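You operate a simulated robot arm through the tools that you are given. There is no shell and no other tool.

The job below is to be done with a simulated robot arm. You get a single attempt, and the scene is never put back.

Task
Bolt the cover on the cream case and tap its yellow pin home.
Fine: at the pillar bench; cover on first; tighten both bolts with the bench's socket wrench, strike the pin with the mallet and put both tools back. Set down upright: socket wrench, mallet.

Only the result counts: the job must be done as asked and must still hold three seconds after the hand-in. Knocking over, shifting, dropping, spilling or breaking anything else fails it. Lids that push on must go on centred and level and be pressed home; caps that screw on are set level and turned clockwise until they are tight.

Robot
A 7-joint arm with a two-finger parallel gripper, fixed in place. Base frame: the origin is at the foot of the arm, x ahead of it, y to its left, z up; the work surface is at about z = 88. Readings come in cm, degrees, newtons and seconds.
Its first joint turns from -132.0 to 132.0 degrees. Payload 3.91 kg.
The TCP is the grasp point between the finger pads, 3 cm short of the fingertips. In the tool frame z runs along the fingers and y along their closing line. The gripper opens to 11 cm. The fingers are 2 cm wide and 1 cm thick; the gripper's body (4.8 by 11.2 cm) begins 5.5 cm behind the TCP.
Orientation is that of the tool frame in the base frame, as a unit quaternion [x, y, z, w]. With the fingers straight down and closing along the base's y, the tool's x points along the base's -x, its y along +y and its z along -z.

Tools
- The arm moves only by the tool drive_tool. Its argument "series" is a list of rows, each an object (a shift or turn left out is 0, a gripper value left out holds the last) with "delta_pos": the shift along the tool's x, y, z in units of 300 mm (1.0 is 300 mm), a list of three; "angular": the turn, a rotation vector about the tool's x, y, z in units of 60 degrees (1.0 is 60 degrees), a list of three; "gripper": the finger opening in cm, from 0 to 11. In form: [{"delta_pos": [tx, ty, tz], "angular": [rx, ry, rz], "gripper": gripper}, ...]. A call has 1 to 20 rows; each row is the pose to reach, as a shift and turn from the pose commanded when the call began, along the tool's axes at that moment. A call with a number of a shift or a turn outside -1 to 1 is refused whole. Rows are played at 5 a second. More than 5 cm and 8.6 degrees between two rows, or a gripper value outside its range, and nothing of the call is played. Where a pose cannot be reached the arm comes as near as it can. A force on the tool above 40 N (or 10 N above the force at the start of the call, whichever is more), or a blocked arm, ends the call early, and 0.2 s more pass. Each finger travels about 10.8 cm/s and halts on what it meets, pressing with about 42 N; the grip force reading is that of the motor and also rises with nothing between the fingers. The clock runs only during rows and for 0.2 s after the last one: add rows that repeat a pose to give the fingers time. It gives the time, the measured TCP pose, the force on the tool (base axes), the opening and the grip force at its end, in the units of the frame above (readings bear some noise), with the torque about the TCP (base axes, N m) and any sound that the robot's microphone picked up.
- Cameras (640 x 400 px; columns grow to the right, rows downward): "scene" is fixed at [22.36, -49.4, 172.56]; the picture's right is [0.87, -0.49, 0.00], its down [-0.23, -0.40, -0.89] and it looks along [0.43, 0.77, -0.46] (base axes); focal length 343 px, centre (320, 200). "wrist" rides on the gripper at [7.2, 1.7, -10.3] in the tool frame; the picture's right is [-0.23, 0.97, 0.00], its down [-0.76, -0.18, -0.62] and it looks along [-0.61, -0.14, 0.78] (tool axes); focal length 222 px, centre (320, 200). There is no depth. A picture from a camera that has moved, and an enlarged one, comes with that camera's place and axes in the base frame and with its lens. The place of the scene camera against the robot may be out by one fixed shift of up to 1.8 cm in any direction.
- snapshot(camera): a new picture of that camera. The clock stands still meanwhile.
- enlarge(camera, box): a new picture of the part [left, top, right, bottom] of that camera's present view, enlarged. The clock stands still meanwhile.
- hand_in(): hands the job in; it is judged then, once.

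Places have to be worked out from the pictures, the camera data and where the tool is seen. Open the gripper and draw the arm clear of the work before you hand the job in, unless the task says otherwise.

The tools are called after "Request:" as name(argument=value, ...) on one line, values as JSON. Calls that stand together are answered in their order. drive_tool: Moves the arm, as the interface text tells. Its arguments: {"type":"object","properties":{"series":{"type":"array","items":{"type":"object","properties":{"delta_pos":{"type":"array","items":{"type":"number"}},"angular":{"type":"array","items":{"type":"number"}},"gripper":{"type":"number"}}}}},"required":["series"]} The other tools are called the same way: snapshot (camera) takes a picture; enlarge (camera, box) takes an enlarged picture of a part of a camera's view; hand_in () hands the job in.

At the start:

```text
time: 0.0
ee_pos: [62.37, 38.74, 143.24]
orientation: [-0.001, 1.0, 0.0, 0.0]
wrist_force: [0.3, 0.1, 1.3]
wrist_torque: [0.01, -0.03, 0.0]
finger_gap: 10.99
finger_force: 0.1
```

scene: 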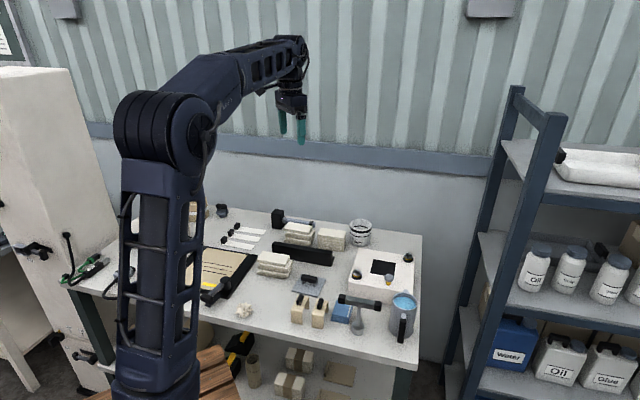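
wrist: 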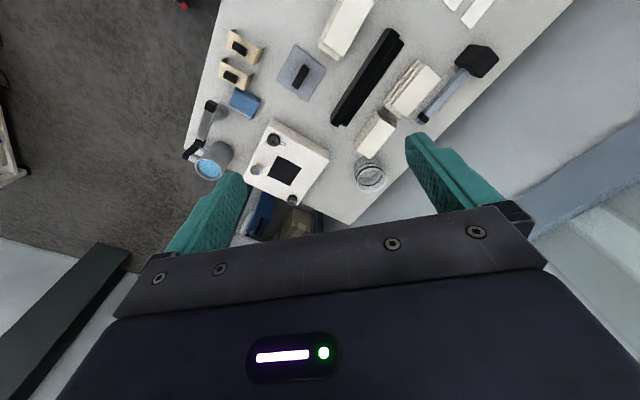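

I start by looking closely at the bench: the case with its opening, bolts and pin, the cover plate, the wrench and mallet. I take enlarged pictures of both views.

Request:
enlarge(camera="scene", box=[240, 200, 440, 350])

Request:
enlarge(camera="wrist", box=[180, 0, 500, 220])

Request:
enlarge(camera="scene", box=[60, 190, 320, 350])

```text
2.67 times, centred on (340, 275) of scene
camera zoom: at [22.36, -49.4, 172.56], right [0.87, -0.49, 0.0], down [-0.23, -0.4, -0.89], along [0.43, 0.77, -0.46], focal length 915 px, centre (267, 0)
```

zoom: 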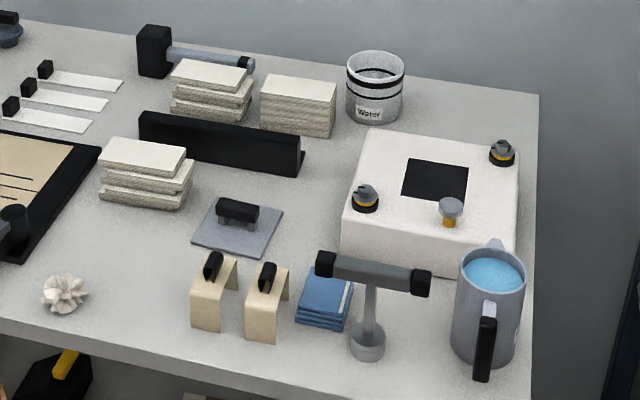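

```text
1.82 times, centred on (340, 110) of wrist
camera zoom: at [55.13, 40.47, 153.67], right [0.23, 0.97, 0.0], down [0.76, -0.18, 0.62], along [0.61, -0.14, -0.78], focal length 404 px, centre (284, 364)
```

zoom: 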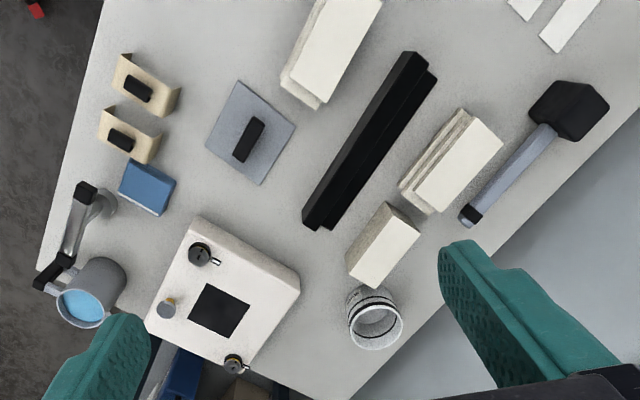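

```text
2.46 times, centred on (190, 270) of scene
camera zoom: at [22.36, -49.4, 172.56], right [0.87, -0.49, 0.0], down [-0.23, -0.4, -0.89], along [0.43, 0.77, -0.46], focal length 844 px, centre (640, 28)
```

zoom: 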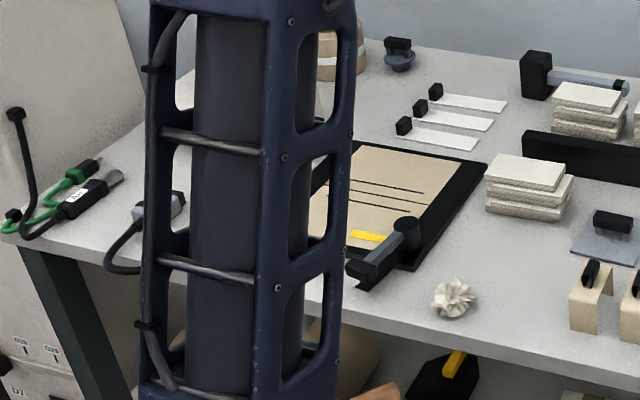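

The case (hole, two bolts, yellow pin) sits near (85, 23), the T-wrench near (68, 8), the cover near (64, 34), and a mallet is at the far back of the bench. I turn the camera to the left part of the bench to check which tools are in reach.

Request:
drive_tool(series=[{"delta_pos": [0.069, 0.063, 0.017], "angular": [0, 0, -0.125]}, {"delta_pos": [0.138, 0.126, 0.033], "angular": [0, 0, -0.25]}, {"delta_pos": [0.207, 0.189, 0.05], "angular": [0, 0, -0.375]}, {"delta_pos": [0.276, 0.252, 0.067], "angular": [0, 0, -0.5]}, {"delta_pos": [0.345, 0.315, 0.083], "angular": [0, 0, -0.625]}, {"delta_pos": [0.413, 0.377, 0.1], "angular": [0, 0, -0.75]}, {"delta_pos": [0.413, 0.377, 0.1], "angular": [0, 0, -0.75]}])

Request:
snapshot(camera="wrist")

Request:
snapshot(camera="scene")

```text
time: 1.6
ee_pos: [50.34, 50.09, 140.22]
orientation: [-0.384, 0.923, 0.0, -0.001]
wrist_force: [-0.9, 0.1, 0.2]
wrist_torque: [0.0, -0.01, 0.02]
finger_gap: 10.96
finger_force: 0.0
```

```text
taken
camera wrist: at [43.9, 46.23, 150.67], right [-0.53, 0.85, 0.0], down [0.66, 0.41, 0.62], along [0.53, 0.33, -0.78], focal length 222 px, centre (320, 200)
```

wrist: 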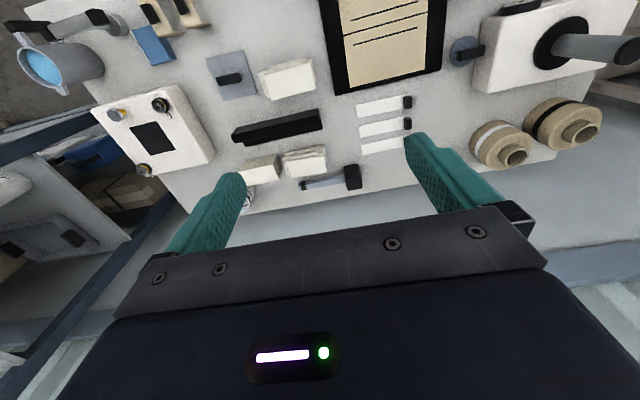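

```text
taken
```

scene: 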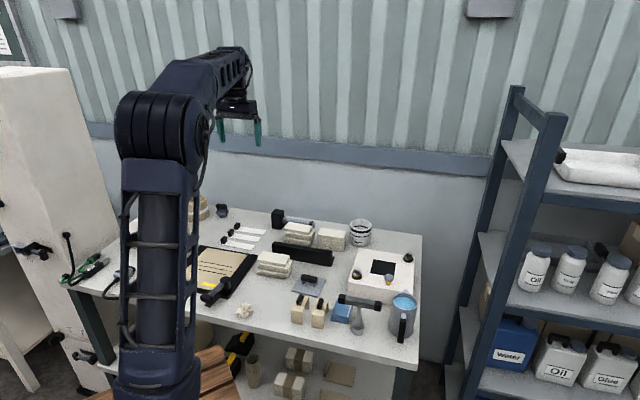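

The bench continues left with more items. I keep turning left to see the far left end, then will check the right side of the robot.

Request:
drive_tool(series=[{"delta_pos": [0.1, 0.04, 0], "angular": [0, 0, -0.125]}, {"delta_pos": [0.2, 0.08, 0], "angular": [0, 0, -0.25]}, {"delta_pos": [0.3, 0.12, 0], "angular": [0, 0, -0.375]}, {"delta_pos": [0.4, 0.16, 0], "angular": [0, 0, -0.5]}, {"delta_pos": [0.5, 0.2, 0], "angular": [0, 0, -0.625]}, {"delta_pos": [0.6, 0.24, 0], "angular": [0, 0, -0.75]}, {"delta_pos": [0.6, 0.24, 0], "angular": [0, 0, -0.75]}])

Request:
snapshot(camera="wrist")

```text
time: 3.2
ee_pos: [32.13, 42.32, 140.34]
orientation: [0.708, -0.706, 0.0, 0.0]
wrist_force: [0.4, 0.4, 0.2]
wrist_torque: [-0.02, 0.01, -0.02]
finger_gap: 11.01
finger_force: 0.1
```

```text
taken
camera wrist: at [30.41, 35.27, 150.77], right [-0.97, 0.23, 0.0], down [0.18, 0.76, 0.62], along [0.14, 0.61, -0.78], focal length 222 px, centre (320, 200)
```

wrist: 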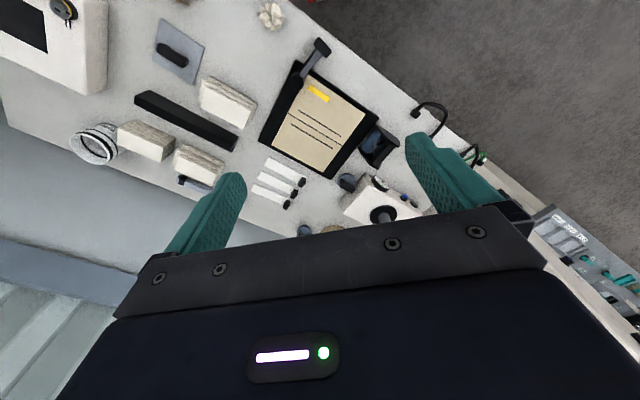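

A black-and-grey tool rests at the clipboard's edge; I enlarge it and the left area to identify them.

Request:
enlarge(camera="wrist", box=[240, 0, 440, 125])

Request:
enlarge(camera="wrist", box=[320, 90, 640, 290])

Request:
enlarge(camera="scene", box=[180, 190, 340, 310])

```text
3.20 times, centred on (340, 62) of wrist
camera zoom: at [30.41, 35.27, 150.77], right [-0.97, 0.23, 0.0], down [0.18, 0.76, 0.62], along [0.14, 0.61, -0.78], focal length 711 px, centre (256, 640)
```

zoom: 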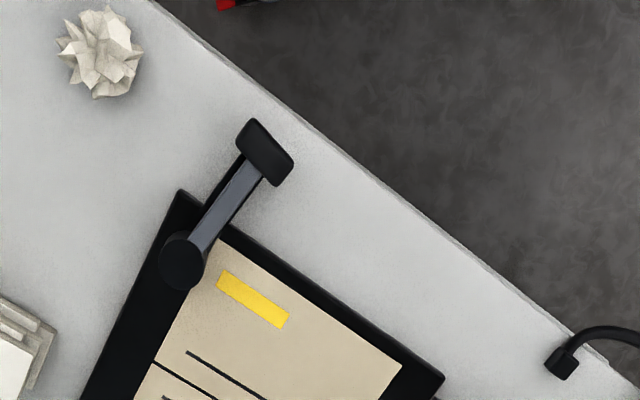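

```text
2.00 times, centred on (480, 190) of wrist
camera zoom: at [30.41, 35.27, 150.77], right [-0.97, 0.23, 0.0], down [0.18, 0.76, 0.62], along [0.14, 0.61, -0.78], focal length 444 px, centre (0, 220)
```

zoom: 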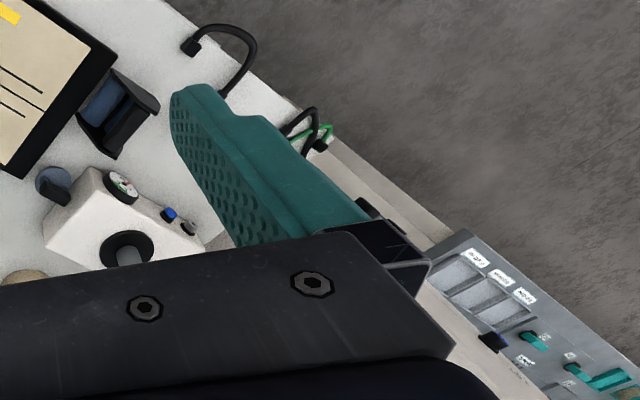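

```text
3.33 times, centred on (260, 250) of scene
camera zoom: at [22.36, -49.4, 172.56], right [0.87, -0.49, 0.0], down [-0.23, -0.4, -0.89], along [0.43, 0.77, -0.46], focal length 1143 px, centre (520, 33)
```

zoom: 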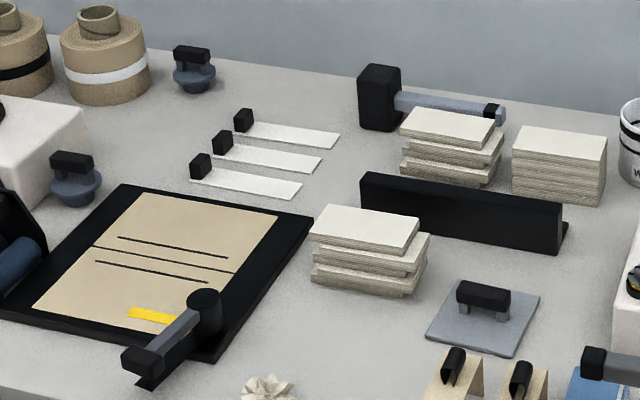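

The item on the clipboard is not a mallet; the mallet is the black-headed one at the back. I swing to the right to check whether there is another bench there.

Request:
drive_tool(series=[{"delta_pos": [0.093, -0.095, 0], "angular": [0, 0, 0.125]}, {"delta_pos": [0.186, -0.19, 0], "angular": [0, 0, 0.25]}, {"delta_pos": [0.279, -0.286, 0], "angular": [0, 0, 0.375]}, {"delta_pos": [0.372, -0.381, 0], "angular": [0, 0, 0.5]}, {"delta_pos": [0.465, -0.477, 0], "angular": [0, 0, 0.625]}, {"delta_pos": [0.558, -0.572, 0], "angular": [0, 0, 0.75]}, {"delta_pos": [0.651, -0.667, 0], "angular": [0, 0, 0.875]}, {"delta_pos": [0.743, -0.763, 0], "angular": [0, 0, 1.0]}])

Request:
snapshot(camera="wrist")

```text
time: 5.0
ee_pos: [55.1, 19.96, 140.07]
orientation: [-0.258, 0.966, -0.001, 0.0]
wrist_force: [-0.1, 0.6, 0.1]
wrist_torque: [-0.01, -0.08, 0.0]
finger_gap: 10.97
finger_force: 0.0
```

```text
taken
camera wrist: at [47.98, 18.03, 150.57], right [-0.29, 0.96, 0.0], down [0.75, 0.23, 0.62], along [0.6, 0.18, -0.78], focal length 222 px, centre (320, 200)
```

wrist: 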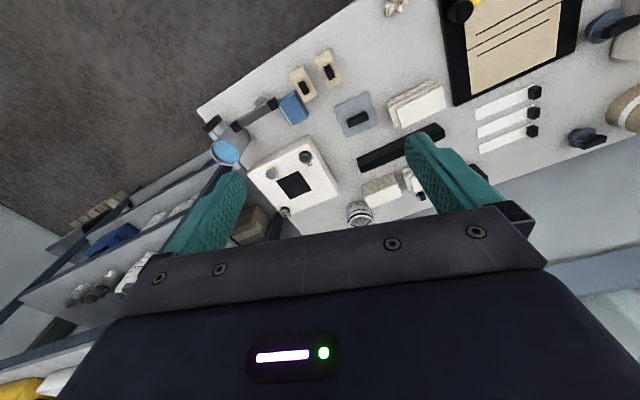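

Only floor and a shelf appear to the right so far. One more turn right to be certain there isn't a second station.

Request:
drive_tool(series=[{"delta_pos": [0.0, -0.125, -0.02], "angular": [0, 0, 0.125]}, {"delta_pos": [0.0, -0.25, -0.04], "angular": [0, 0, 0.25]}, {"delta_pos": [0.0, -0.375, -0.06], "angular": [0, 0, 0.375]}, {"delta_pos": [0.0, -0.5, -0.08], "angular": [0, 0, 0.5]}, {"delta_pos": [0.0, -0.625, -0.1], "angular": [0, 0, 0.625]}, {"delta_pos": [0.0, -0.75, -0.12], "angular": [0, 0, 0.75]}, {"delta_pos": [0.0, -0.875, -0.14], "angular": [0, 0, 0.875]}, {"delta_pos": [0.0, -1.0, -0.16], "angular": [0, 0, 1.0]}])

Request:
snapshot(camera="wrist")

Request:
snapshot(camera="scene")

```text
time: 6.8
ee_pos: [70.03, -5.8, 145.03]
orientation: [0.26, 0.966, 0.0, 0.0]
wrist_force: [-0.3, 1.1, 0.4]
wrist_torque: [-0.04, -0.06, 0.02]
finger_gap: 10.98
finger_force: 0.1
```

```text
taken
camera wrist: at [64.6, -0.58, 155.44], right [0.68, 0.73, 0.0], down [0.57, -0.54, 0.62], along [0.45, -0.43, -0.78], focal length 222 px, centre (320, 200)
```

wrist: 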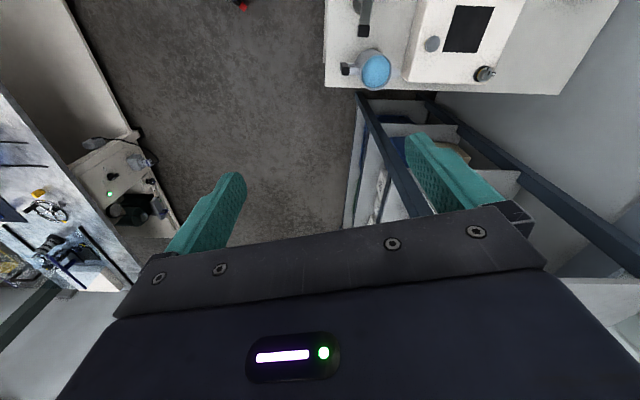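

```text
taken
```

scene: 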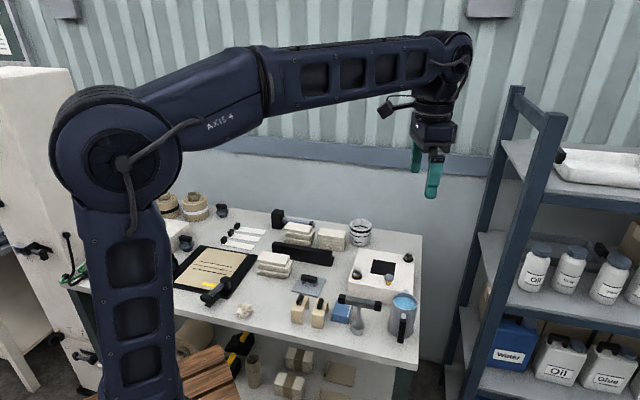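

No other station is in reach; the work is at this bench. I move the camera to about 35 cm from the case for a closer look.

Request:
drive_tool(series=[{"delta_pos": [0.05, 0.094, 0.067], "angular": [0, 0, -0.05]}, {"delta_pos": [0.1, 0.188, 0.133], "angular": [0, 0, -0.1]}, {"delta_pos": [0.151, 0.282, 0.2], "angular": [0, 0, -0.15]}, {"delta_pos": [0.202, 0.376, 0.267], "angular": [0, 0, -0.2]}, {"delta_pos": [0.252, 0.47, 0.333], "angular": [0, 0, -0.25]}, {"delta_pos": [0.302, 0.564, 0.4], "angular": [0, 0, -0.3]}, {"delta_pos": [0.353, 0.658, 0.467], "angular": [0, 0, -0.35]}, {"delta_pos": [0.403, 0.752, 0.533], "angular": [0, 0, -0.4]}, {"delta_pos": [0.454, 0.846, 0.6], "angular": [0, 0, -0.45]}, {"delta_pos": [0.504, 0.94, 0.667], "angular": [0, 0, -0.5]}, {"delta_pos": [0.504, 0.94, 0.667], "angular": [0, 0, -0.5]}])

Request:
snapshot(camera="wrist")

Request:
enlarge(camera="wrist", box=[200, 80, 440, 230])

```text
time: 9.2
ee_pos: [71.34, 25.91, 125.08]
orientation: [-0.001, 1.0, 0.001, 0.001]
wrist_force: [-0.5, -0.7, 1.3]
wrist_torque: [-0.03, -0.01, -0.01]
finger_gap: 10.97
finger_force: 0.0
```

```text
taken
camera wrist: at [63.97, 27.73, 135.54], right [0.23, 0.97, 0.0], down [0.76, -0.18, 0.62], along [0.61, -0.14, -0.78], focal length 222 px, centre (320, 200)
```

wrist: 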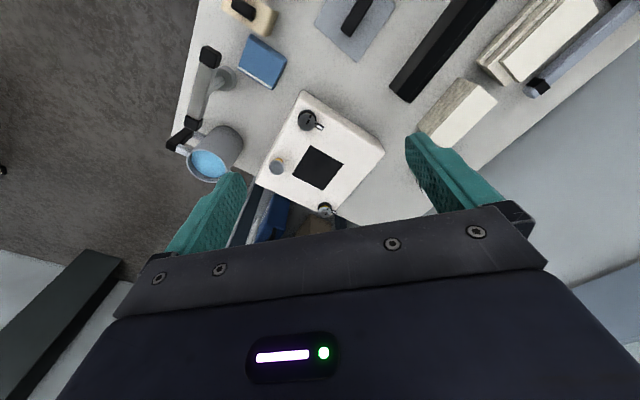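

```text
2.67 times, centred on (320, 155) of wrist
camera zoom: at [63.97, 27.73, 135.54], right [0.23, 0.97, 0.0], down [0.76, -0.18, 0.62], along [0.61, -0.14, -0.78], focal length 592 px, centre (320, 320)
```

zoom: 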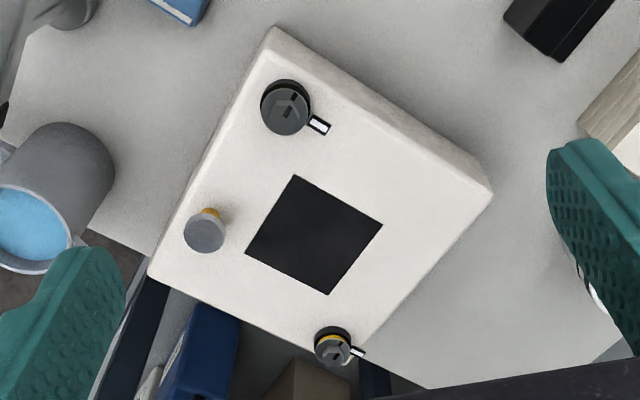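

The case shows a square opening, two bolts at its corners with white marks, and the yellow-stem pin. I lower by ~10 cm for a finer view.

Request:
drive_tool(series=[{"delta_pos": [0.0, 0, 0.12]}, {"delta_pos": [0, 0, 0.24]}, {"delta_pos": [0, 0, 0.36]}, {"delta_pos": [0, 0, 0.36]}])

Request:
enlarge(camera="wrist", box=[200, 80, 440, 230])

Request:
enlarge(camera="scene", box=[330, 230, 430, 300])

```text
time: 10.2
ee_pos: [71.07, 25.85, 114.01]
orientation: [0.001, 1.0, 0.0, 0.0]
wrist_force: [-0.2, 0.4, -0.4]
wrist_torque: [-0.02, -0.04, 0.01]
finger_gap: 11.02
finger_force: 0.0
```

```text
2.67 times, centred on (320, 155) of wrist
camera zoom: at [63.81, 27.7, 124.57], right [0.23, 0.97, 0.0], down [0.76, -0.18, 0.62], along [0.61, -0.14, -0.78], focal length 592 px, centre (320, 320)
```

zoom: 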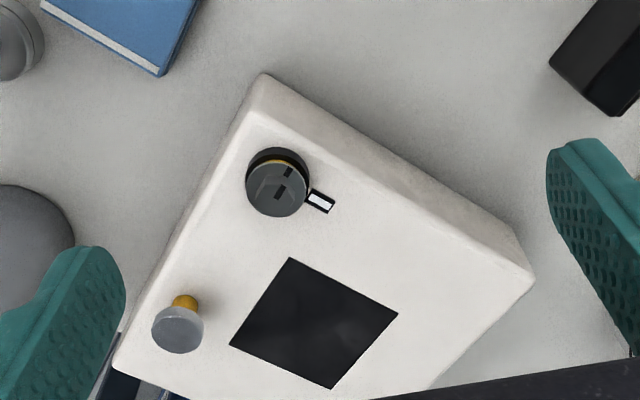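

```text
5.71 times, centred on (380, 265) of scene
camera zoom: at [22.36, -49.4, 172.56], right [0.87, -0.49, 0.0], down [-0.23, -0.4, -0.89], along [0.43, 0.77, -0.46], focal length 1960 px, centre (-23, -171)
```

zoom: 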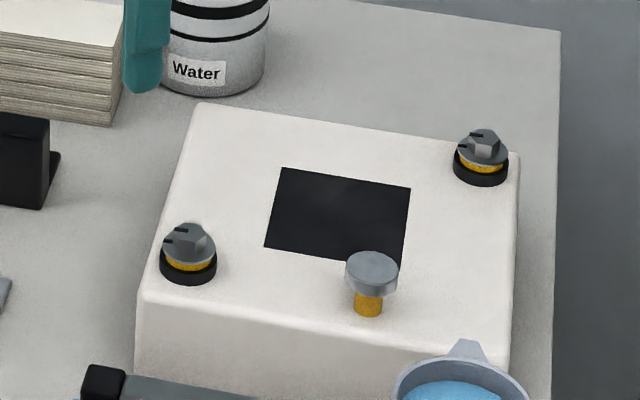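

From the two views I triangulate the case top at z≈94.6, the opening centre at about (87.8, 21.5) with 8 cm sides rotated 45°, bolt 1 near (76.8, 22.3), bolt 2 near (97, 21) and the pin head near (83.6, 14.4, 97.6). Next I look at the cover closely.

Request:
drive_tool(series=[{"delta_pos": [0.117, 0.061, 0.05]}, {"delta_pos": [0.233, 0.122, 0.1]}, {"delta_pos": [0.35, 0.183, 0.15]}, {"delta_pos": [0.467, 0.245, 0.2]}, {"delta_pos": [0.583, 0.306, 0.25]}, {"delta_pos": [0.7, 0.367, 0.3]}, {"delta_pos": [0.7, 0.367, 0.3]}])

Request:
snapshot(camera="wrist")

Request:
enlarge(camera="wrist", box=[220, 100, 420, 225])

```text
time: 11.8
ee_pos: [50.24, 36.94, 105.28]
orientation: [0.0, 1.0, -0.001, 0.0]
wrist_force: [0.4, 0.8, -0.3]
wrist_torque: [-0.02, -0.03, 0.02]
finger_gap: 10.99
finger_force: 0.1
```

```text
taken
camera wrist: at [42.83, 38.82, 115.67], right [0.23, 0.97, 0.0], down [0.76, -0.18, 0.62], along [0.61, -0.14, -0.78], focal length 222 px, centre (320, 200)
```

wrist: 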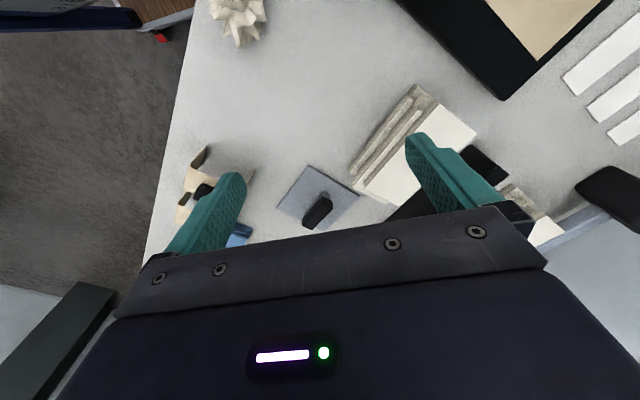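

```text
3.20 times, centred on (320, 162) of wrist
camera zoom: at [42.83, 38.82, 115.67], right [0.23, 0.97, 0.0], down [0.76, -0.18, 0.62], along [0.61, -0.14, -0.78], focal length 711 px, centre (320, 320)
```

zoom: 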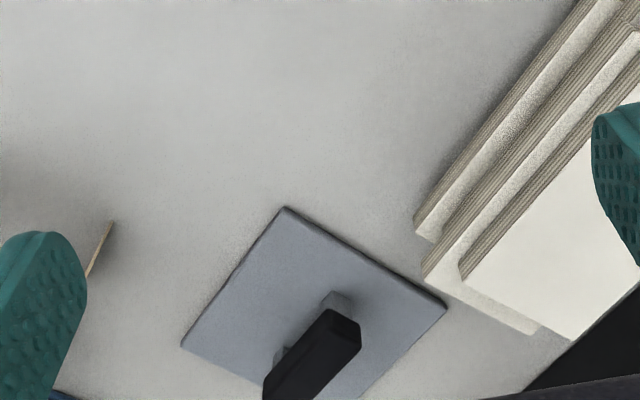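

The cover is about 9.5 cm square, centred near (64.3, 33.3), rotated ~42°, with a bar handle. I back off slightly to see the handle fully for triangulation.

Request:
drive_tool(series=[{"delta_pos": [0.1, 0.0, -0.08]}, {"delta_pos": [0.2, 0.0, -0.16]}, {"delta_pos": [0.2, 0.0, -0.16]}])

Request:
enlarge(camera="wrist", box=[220, 100, 420, 225])

Request:
enlarge(camera="scene", box=[280, 260, 360, 320])

```text
time: 12.6
ee_pos: [44.35, 37.14, 109.87]
orientation: [-0.001, 1.0, 0.0, 0.0]
wrist_force: [-0.4, 0.2, -0.8]
wrist_torque: [0.01, -0.02, -0.01]
finger_gap: 11.0
finger_force: 0.1
```

```text
3.20 times, centred on (320, 162) of wrist
camera zoom: at [36.92, 38.89, 120.39], right [0.23, 0.97, 0.0], down [0.76, -0.18, 0.62], along [0.61, -0.14, -0.78], focal length 711 px, centre (320, 320)
```

zoom: 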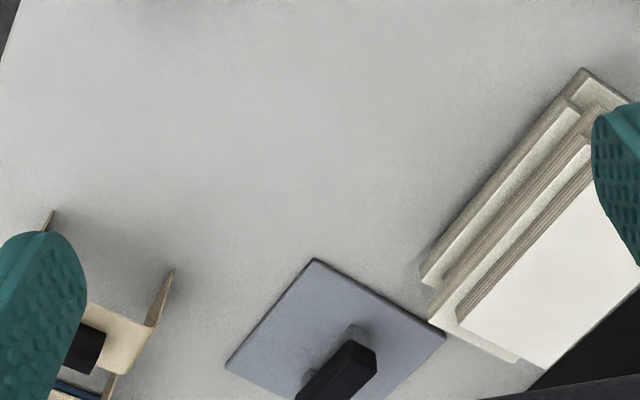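

```text
6.67 times, centred on (320, 290) of scene
camera zoom: at [22.36, -49.4, 172.56], right [0.87, -0.49, 0.0], down [-0.23, -0.4, -0.89], along [0.43, 0.77, -0.46], focal length 2286 px, centre (320, -400)
```

zoom: 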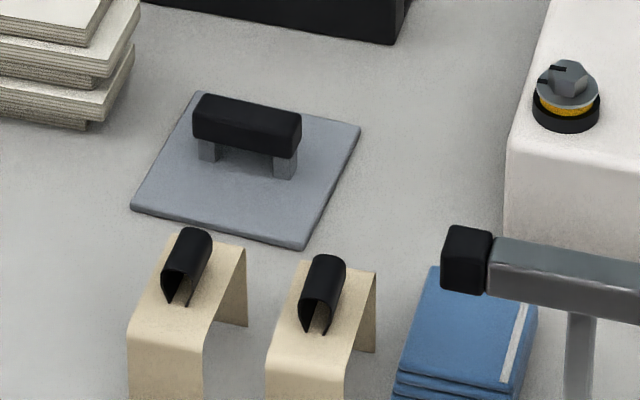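

The handle is a bar on two posts running along azimuth about −48°. I hover above the cover with the fingers' closing line across the bar.

Request:
drive_tool(series=[{"delta_pos": [-0.095, -0.018, 0.009], "angular": [0, 0, 0.114], "gripper": 6}, {"delta_pos": [-0.19, -0.037, 0.018], "angular": [0, 0, 0.229]}, {"delta_pos": [-0.285, -0.055, 0.027], "angular": [0, 0, 0.343]}, {"delta_pos": [-0.38, -0.073, 0.036], "angular": [0, 0, 0.457]}, {"delta_pos": [-0.475, -0.091, 0.045], "angular": [0, 0, 0.571]}, {"delta_pos": [-0.57, -0.11, 0.054], "angular": [0, 0, 0.686]}, {"delta_pos": [-0.665, -0.128, 0.063], "angular": [0, 0, 0.8]}, {"delta_pos": [-0.665, -0.128, 0.063], "angular": [0, 0, 0.8]}])

Request:
snapshot(camera="wrist")

Request:
enlarge(camera="wrist", box=[220, 60, 420, 185])

```text
time: 14.4
ee_pos: [64.1, 33.14, 108.09]
orientation: [0.407, 0.913, 0.0, 0.0]
wrist_force: [-0.4, 0.1, 0.3]
wrist_torque: [-0.01, 0.05, -0.01]
finger_gap: 5.98
finger_force: 0.1
```

```text
taken
camera wrist: at [60.52, 39.73, 118.56], right [0.88, 0.48, 0.0], down [0.38, -0.69, 0.62], along [0.3, -0.55, -0.78], focal length 222 px, centre (320, 200)
```

wrist: 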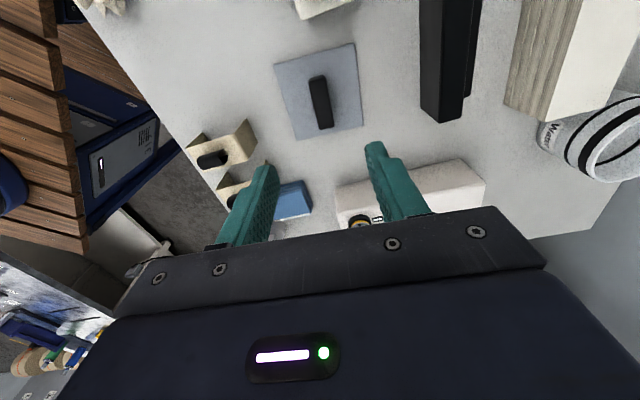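

```text
3.20 times, centred on (320, 122) of wrist
camera zoom: at [60.52, 39.73, 118.56], right [0.88, 0.48, 0.0], down [0.38, -0.69, 0.62], along [0.3, -0.55, -0.78], focal length 711 px, centre (320, 448)
```

zoom: 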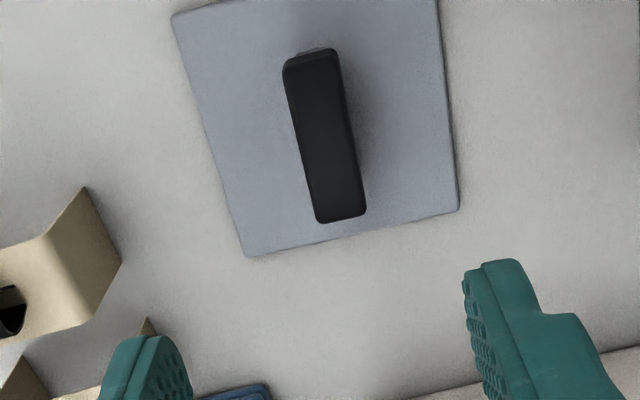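

The bar centre is at tool offset (−0.08, 0.27) cm with ~1° rotation, bar top near z≈91.8. I align and descend to just above the plate.

Request:
drive_tool(series=[{"delta_pos": [-0.0027, 0.009, 0.1], "angular": [0, 0, 0.018], "gripper": 5}, {"delta_pos": [-0.0027, 0.009, 0.23], "angular": [0, 0, 0.018]}, {"delta_pos": [-0.0027, 0.009, 0.36], "angular": [0, 0, 0.018]}, {"delta_pos": [-0.0027, 0.009, 0.46], "angular": [0, 0, 0.018]}, {"delta_pos": [-0.0027, 0.009, 0.5], "angular": [0, 0, 0.018]}, {"delta_pos": [-0.0027, 0.009, 0.5], "angular": [0, 0, 0.018]}])

Request:
snapshot(camera="wrist")

Request:
enlarge(camera="scene", box=[270, 240, 370, 315])

```text
time: 15.8
ee_pos: [64.22, 33.33, 93.27]
orientation: [0.415, 0.91, 0.0, 0.0]
wrist_force: [-0.5, -0.1, -0.2]
wrist_torque: [-0.02, 0.02, 0.02]
finger_gap: 5.01
finger_force: 0.1
```

```text
taken
camera wrist: at [60.68, 40.07, 103.68], right [0.88, 0.47, 0.0], down [0.36, -0.69, 0.62], along [0.29, -0.55, -0.78], focal length 222 px, centre (320, 200)
```

wrist: 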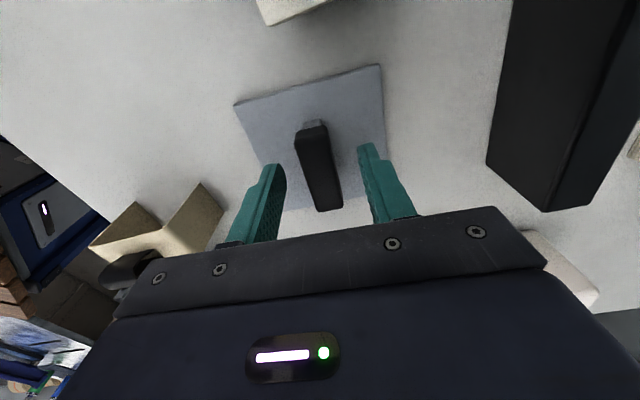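

```text
5.33 times, centred on (320, 278) of scene
camera zoom: at [22.36, -49.4, 172.56], right [0.87, -0.49, 0.0], down [-0.23, -0.4, -0.89], along [0.43, 0.77, -0.46], focal length 1829 px, centre (320, -213)
```

zoom: 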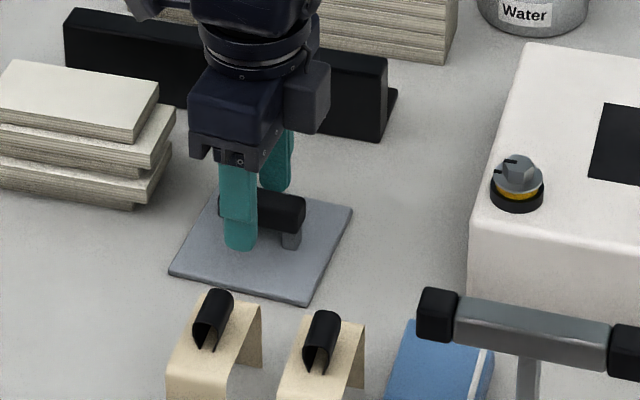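

The fingers straddle the bar well with the tips just above the plate. I descend 0.9 cm more and close.

Request:
drive_tool(series=[{"delta_pos": [0, 0, 0.015]}, {"delta_pos": [0, 0, 0.03]}, {"delta_pos": [0, 0, 0.03], "gripper": 3}, {"delta_pos": [0, 0, 0.03], "gripper": 0}, {"delta_pos": [0, 0, 0.03], "gripper": 0}, {"delta_pos": [0, 0, 0.03], "gripper": 0}])

Request:
snapshot(camera="wrist")

```text
time: 17.2
ee_pos: [64.38, 33.42, 92.31]
orientation: [0.415, 0.91, 0.0, 0.0]
wrist_force: [0.0, 0.0, 0.3]
wrist_torque: [-0.02, 0.02, -0.01]
finger_gap: 1.97
finger_force: 41.7
```

```text
taken
camera wrist: at [60.79, 40.06, 102.69], right [0.88, 0.47, 0.0], down [0.36, -0.69, 0.62], along [0.29, -0.55, -0.78], focal length 222 px, centre (320, 200)
```

wrist: 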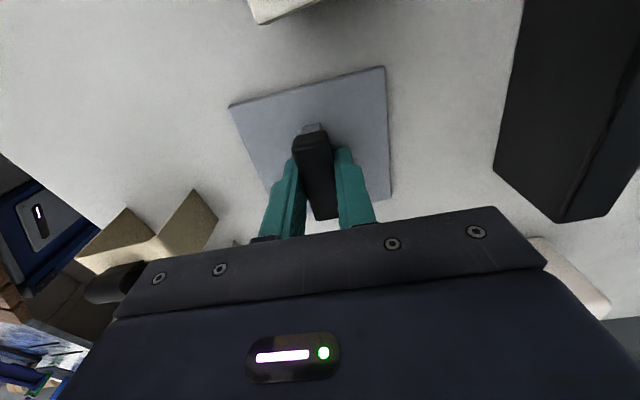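

The bar is held (gap 1.97, 42 N). I lift the cover 17 cm.

Request:
drive_tool(series=[{"delta_pos": [0, 0, -0.07]}, {"delta_pos": [0, 0, -0.2]}, {"delta_pos": [0, 0, -0.35]}, {"delta_pos": [0, 0, -0.5]}, {"delta_pos": [0, 0, -0.6]}, {"delta_pos": [0, 0, -0.6]}])

Request:
snapshot(camera="wrist")

```text
time: 18.6
ee_pos: [64.34, 33.39, 110.05]
orientation: [0.416, 0.909, 0.0, 0.0]
wrist_force: [0.3, 0.0, -0.7]
wrist_torque: [-0.05, 0.0, 0.04]
finger_gap: 1.93
finger_force: 42.3
```

```text
taken
camera wrist: at [60.81, 40.17, 120.53], right [0.88, 0.47, 0.0], down [0.36, -0.69, 0.62], along [0.29, -0.55, -0.78], focal length 222 px, centre (320, 200)
```

wrist: 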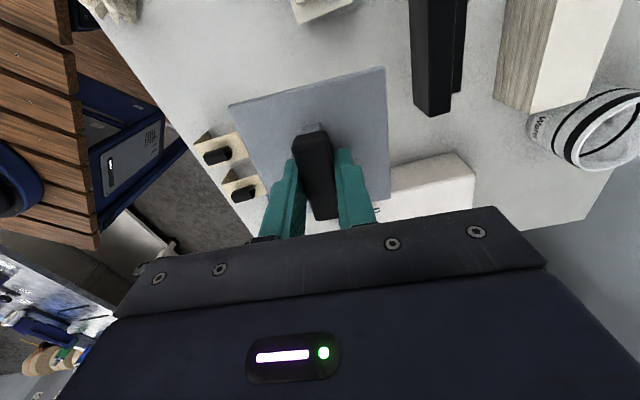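

The cover is held level. I enlarge to measure its pose in the tool frame.

Request:
enlarge(camera="wrist", box=[215, 55, 415, 180])

Request:
enlarge(camera="wrist", box=[300, 100, 480, 212])

```text
3.20 times, centred on (315, 118) of wrist
camera zoom: at [60.81, 40.17, 120.53], right [0.88, 0.47, 0.0], down [0.36, -0.69, 0.62], along [0.29, -0.55, -0.78], focal length 711 px, centre (336, 464)
```

zoom: 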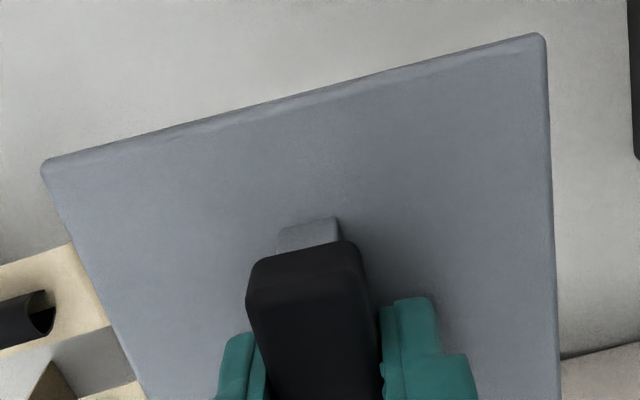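

```text
3.56 times, centred on (390, 156) of wrist
camera zoom: at [60.81, 40.17, 120.53], right [0.88, 0.47, 0.0], down [0.36, -0.69, 0.62], along [0.29, -0.55, -0.78], focal length 790 px, centre (71, 356)
```

zoom: 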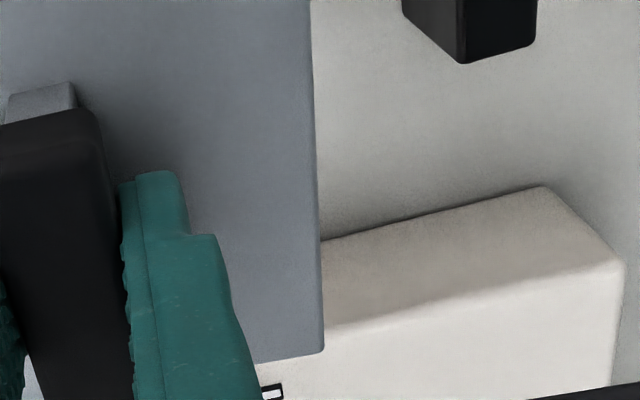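

In the tool frame the cover centre is at (−0.24, 0.0), rotated only ~0.3°, its top 3.8 cm below the TCP. I carry it past the case so the camera can see the opening again for a refined fix.

Request:
drive_tool(series=[{"delta_pos": [-0.115, 0.023, -0.05], "angular": [0, 0, -0.012]}, {"delta_pos": [-0.23, 0.046, -0.1], "angular": [0, 0, -0.024]}, {"delta_pos": [-0.345, 0.069, -0.133], "angular": [0, 0, -0.036]}, {"delta_pos": [-0.46, 0.092, -0.167], "angular": [0, 0, -0.048]}, {"delta_pos": [-0.575, 0.115, -0.167], "angular": [0, 0, -0.06]}, {"delta_pos": [-0.687, 0.138, -0.167], "angular": [0, 0, -0.072]}, {"delta_pos": [-0.8, 0.161, -0.167], "angular": [0, 0, -0.072]}, {"delta_pos": [-0.9, 0.184, -0.167], "angular": [0, 0, -0.072]}, {"delta_pos": [-1.0, 0.2, -0.167], "angular": [0, 0, -0.072]}, {"delta_pos": [-1.0, 0.2, -0.167], "angular": [0, 0, -0.072]}])

Request:
snapshot(camera="wrist")

```text
time: 20.8
ee_pos: [88.3, 14.53, 115.14]
orientation: [0.381, 0.925, 0.0, 0.0]
wrist_force: [0.6, 0.6, -1.6]
wrist_torque: [-0.03, -0.02, -0.02]
finger_gap: 1.96
finger_force: 42.4
```

```text
taken
camera wrist: at [84.4, 20.93, 125.6], right [0.85, 0.53, 0.0], down [0.42, -0.66, 0.62], along [0.33, -0.53, -0.78], focal length 222 px, centre (320, 200)
```

wrist: 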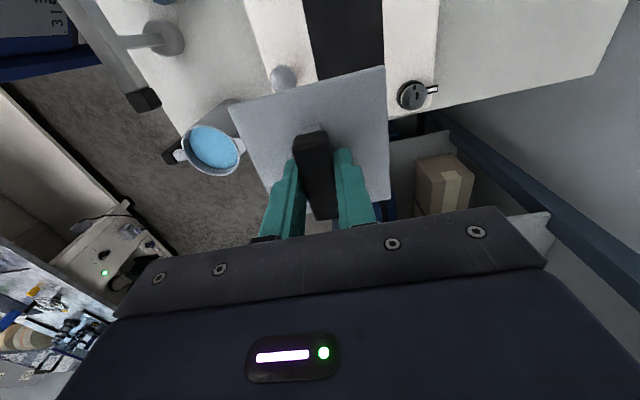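

The opening is partly out of frame. I shift a further 5 cm along the same direction and up 6 cm.

Request:
drive_tool(series=[{"delta_pos": [-0.08, 0.0, -0.1]}, {"delta_pos": [-0.16, 0.0, -0.2]}, {"delta_pos": [-0.16, 0.0, -0.2]}])

Request:
snapshot(camera="wrist")

Request:
enlarge(camera="wrist", box=[230, 0, 450, 137])

```text
time: 21.6
ee_pos: [91.79, 11.02, 121.23]
orientation: [0.381, 0.925, 0.0, 0.0]
wrist_force: [-1.0, 0.7, -0.7]
wrist_torque: [-0.01, 0.0, 0.0]
finger_gap: 1.97
finger_force: 41.4
```

```text
taken
camera wrist: at [87.84, 17.47, 131.66], right [0.85, 0.53, 0.0], down [0.42, -0.66, 0.62], along [0.33, -0.53, -0.78], focal length 222 px, centre (320, 200)
```

wrist: 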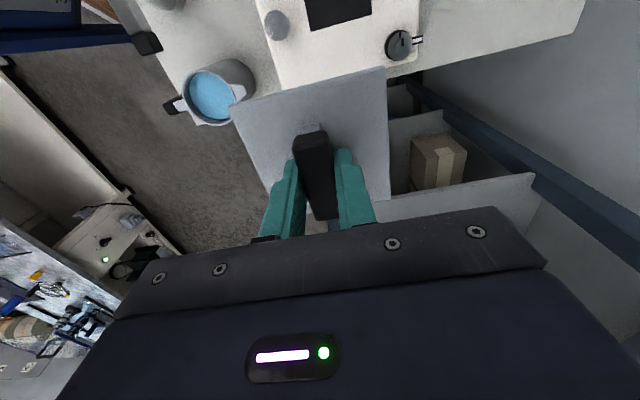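

```text
2.91 times, centred on (340, 68) of wrist
camera zoom: at [87.84, 17.47, 131.66], right [0.85, 0.53, 0.0], down [0.42, -0.66, 0.62], along [0.33, -0.53, -0.78], focal length 646 px, centre (262, 582)
```

zoom: 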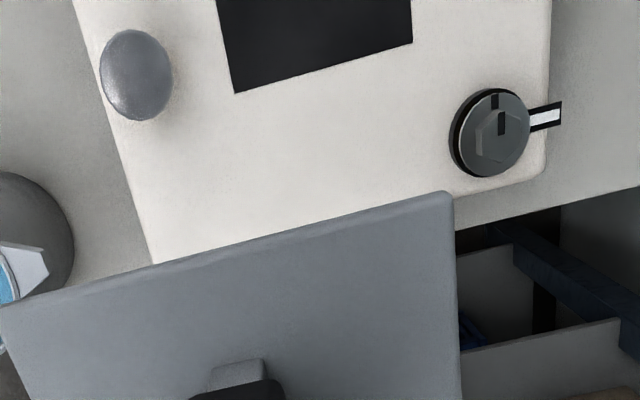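

Both views agree on an opening centre of about (87.5, 21.6) with the top at z≈94.9; the cover needs a tool-frame shift of (10.6, 4.4) cm and no rotation. I move over the opening and descend to a few centimetres above it.

Request:
drive_tool(series=[{"delta_pos": [0.118, 0.048, 0.0]}, {"delta_pos": [0.236, 0.097, 0.0]}, {"delta_pos": [0.354, 0.1453, 0.0]}, {"delta_pos": [0.354, 0.1453, 0.13]}, {"delta_pos": [0.354, 0.1453, 0.27]}, {"delta_pos": [0.354, 0.1453, 0.4]}, {"delta_pos": [0.354, 0.1453, 0.53]}, {"delta_pos": [0.354, 0.1453, 0.6]}, {"delta_pos": [0.354, 0.1453, 0.6]}])

Request:
snapshot(camera="wrist")

Request:
enlarge(camera="scene", box=[330, 220, 430, 295])

```text
time: 23.6
ee_pos: [87.31, 21.86, 103.22]
orientation: [0.38, 0.925, -0.001, 0.0]
wrist_force: [0.6, -0.9, -1.5]
wrist_torque: [0.0, -0.01, -0.01]
finger_gap: 1.99
finger_force: 41.6
```

```text
taken
camera wrist: at [83.32, 28.16, 113.7], right [0.85, 0.53, 0.0], down [0.42, -0.66, 0.62], along [0.33, -0.53, -0.78], focal length 222 px, centre (320, 200)
```

wrist: 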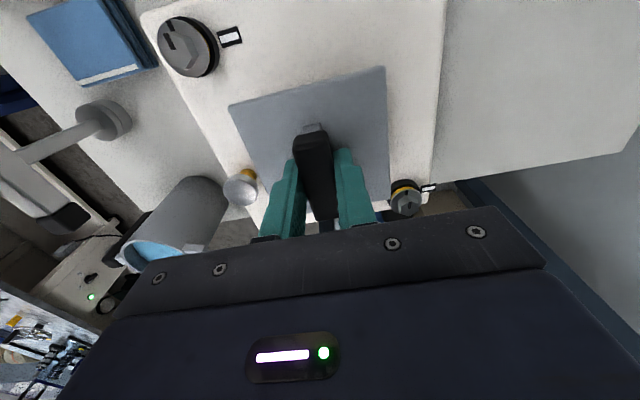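

```text
5.33 times, centred on (380, 258) of scene
camera zoom: at [22.36, -49.4, 172.56], right [0.87, -0.49, 0.0], down [-0.23, -0.4, -0.89], along [0.43, 0.77, -0.46], focal length 1829 px, centre (0, -107)
```

zoom: 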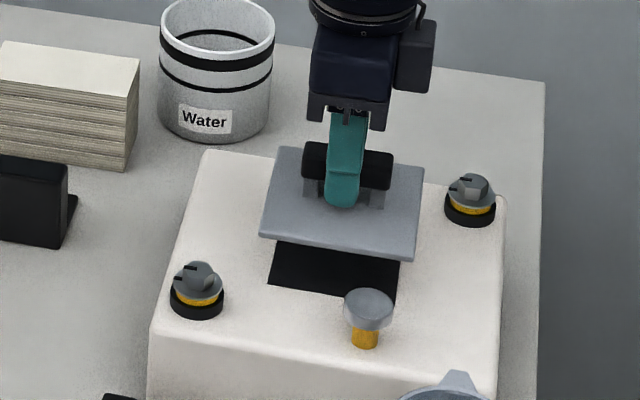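

The cover hangs level over the opening, between the bolts. I lower it slowly until it rests on the case.

Request:
drive_tool(series=[{"delta_pos": [0, 0, 0.04]}, {"delta_pos": [0, 0, 0.08]}, {"delta_pos": [0, 0, 0.1]}, {"delta_pos": [0, 0, 0.115]}, {"delta_pos": [0, 0, 0.125]}, {"delta_pos": [0, 0, 0.132]}, {"delta_pos": [0, 0, 0.132]}])

Request:
enlarge(camera="scene", box=[330, 220, 430, 295])

Request:
snapshot(camera="wrist")

```text
time: 25.2
ee_pos: [87.51, 21.71, 99.42]
orientation: [0.382, 0.924, 0.002, 0.001]
wrist_force: [-7.1, -3.8, 34.7]
wrist_torque: [-0.18, 0.18, -0.04]
finger_gap: 2.0
finger_force: 42.0
```

```text
5.33 times, centred on (380, 258) of scene
camera zoom: at [22.36, -49.4, 172.56], right [0.87, -0.49, 0.0], down [-0.23, -0.4, -0.89], along [0.43, 0.77, -0.46], focal length 1829 px, centre (0, -107)
```

zoom: 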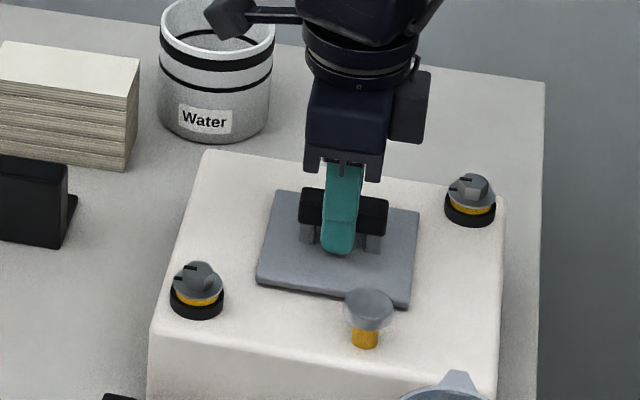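

```text
taken
camera wrist: at [83.4, 28.16, 109.95], right [0.85, 0.53, 0.0], down [0.41, -0.66, 0.62], along [0.33, -0.53, -0.78], focal length 222 px, centre (320, 200)
```

wrist: 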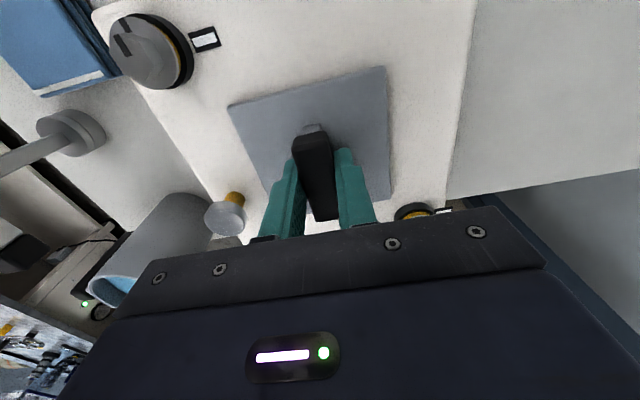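

The cover rests on the case (35 N contact, TCP 99.4). Comparing its outline with the earlier opening corners suggests it is about 0.2 cm too far in +x, so I lift it slightly, shift it, set it back down and then look.

Request:
drive_tool(series=[{"delta_pos": [0, 0, -0.012]}, {"delta_pos": [0, 0, -0.03]}, {"delta_pos": [0.004, -0.0063, -0.03]}, {"delta_pos": [0.004, -0.0063, -0.03]}, {"delta_pos": [0.004, -0.0063, -0.018]}, {"delta_pos": [0.004, -0.0063, -0.008]}, {"delta_pos": [0.004, -0.0063, -0.004]}, {"delta_pos": [0.004, -0.0063, -0.004]}])

Request:
enlarge(camera="scene", box=[330, 230, 430, 300])

Request:
enlarge(camera="wrist", box=[200, 40, 440, 190])

```text
time: 27.0
ee_pos: [87.2, 21.74, 99.61]
orientation: [0.379, 0.925, 0.001, 0.0]
wrist_force: [-0.2, 3.3, 14.1]
wrist_torque: [0.12, 0.12, 0.01]
finger_gap: 1.93
finger_force: 41.8
```

```text
5.71 times, centred on (380, 265) of scene
camera zoom: at [22.36, -49.4, 172.56], right [0.87, -0.49, 0.0], down [-0.23, -0.4, -0.89], along [0.43, 0.77, -0.46], focal length 1960 px, centre (-23, -171)
```

zoom: 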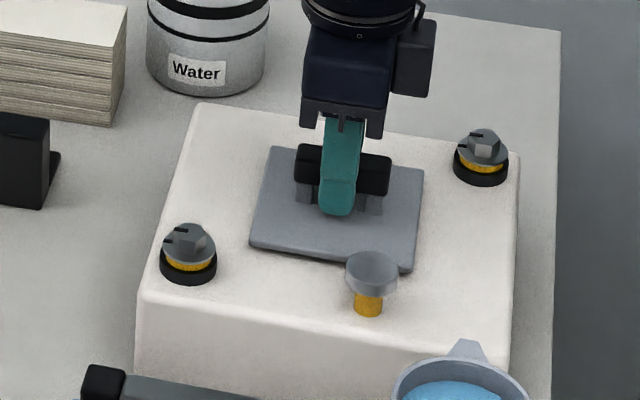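

```text
2.67 times, centred on (320, 115) of wrist
camera zoom: at [83.22, 28.16, 109.99], right [0.85, 0.53, 0.0], down [0.41, -0.66, 0.62], along [0.33, -0.53, -0.78], focal length 592 px, centre (320, 427)
```

zoom: 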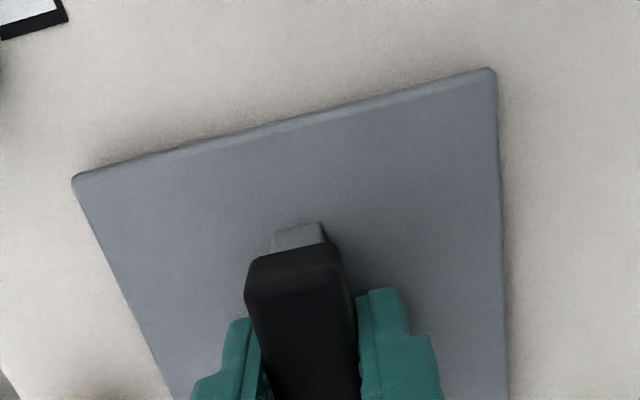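

The cover lies flat. To judge centring precisely I enlarge its outline now, then will lift it aside and enlarge the bare opening in the same window.

Request:
enlarge(camera="scene", box=[360, 245, 410, 285])

```text
10.00 times, centred on (385, 265) of scene
camera zoom: at [22.36, -49.4, 172.56], right [0.87, -0.49, 0.0], down [-0.23, -0.4, -0.89], along [0.43, 0.77, -0.46], focal length 3430 px, centre (-330, -450)
```

zoom: 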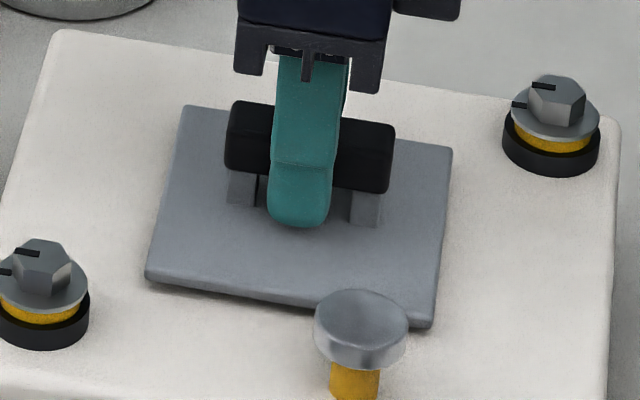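

Now I lift the cover straight up ~13 cm to see the bare opening in the identical window.

Request:
drive_tool(series=[{"delta_pos": [0, 0, -0.1]}, {"delta_pos": [0, 0, -0.22]}, {"delta_pos": [0, 0, -0.34]}, {"delta_pos": [0, 0, -0.45]}, {"delta_pos": [0, 0, -0.45]}])

Request:
enlarge(camera="scene", box=[360, 245, 410, 285])

```text
time: 28.2
ee_pos: [87.33, 21.73, 112.92]
orientation: [0.381, 0.925, 0.0, 0.001]
wrist_force: [1.1, -0.6, -1.2]
wrist_torque: [-0.02, 0.03, 0.01]
finger_gap: 1.97
finger_force: 41.9
```

```text
10.00 times, centred on (385, 265) of scene
camera zoom: at [22.36, -49.4, 172.56], right [0.87, -0.49, 0.0], down [-0.23, -0.4, -0.89], along [0.43, 0.77, -0.46], focal length 3430 px, centre (-330, -450)
```

zoom: 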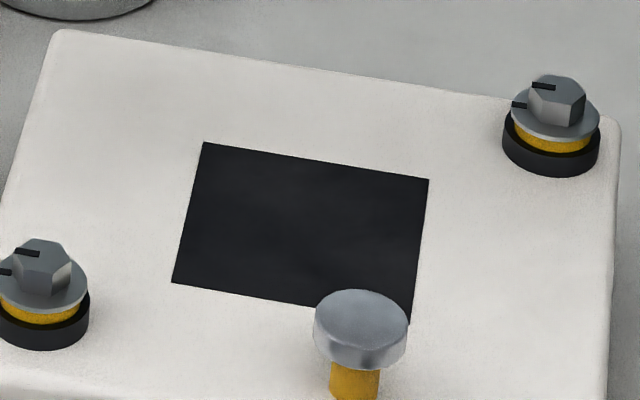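

I have the bare opening's corners at high zoom. To separate the plate's thickness from its offset I enlarge the held cover's front corner.

Request:
enlarge(camera="scene", box=[355, 205, 415, 250])

Request:
enlarge(camera="scene", box=[368, 228, 388, 242])

```text
8.89 times, centred on (385, 228) of scene
camera zoom: at [22.36, -49.4, 172.56], right [0.87, -0.49, 0.0], down [-0.23, -0.4, -0.89], along [0.43, 0.77, -0.46], focal length 3049 px, centre (-258, -44)
```

zoom: 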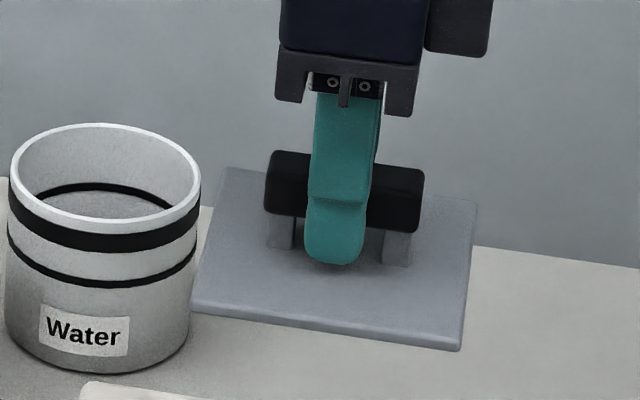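

```text
16.00 times, centred on (378, 235) of scene
camera zoom: at [22.36, -49.4, 172.56], right [0.87, -0.49, 0.0], down [-0.23, -0.4, -0.89], along [0.43, 0.77, -0.46], focal length 5488 px, centre (-608, -360)
```

zoom: 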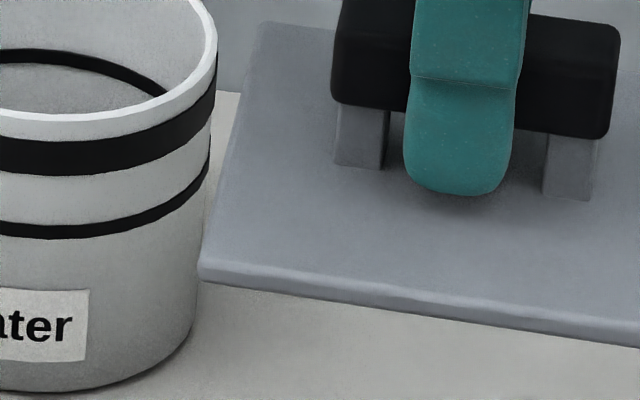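

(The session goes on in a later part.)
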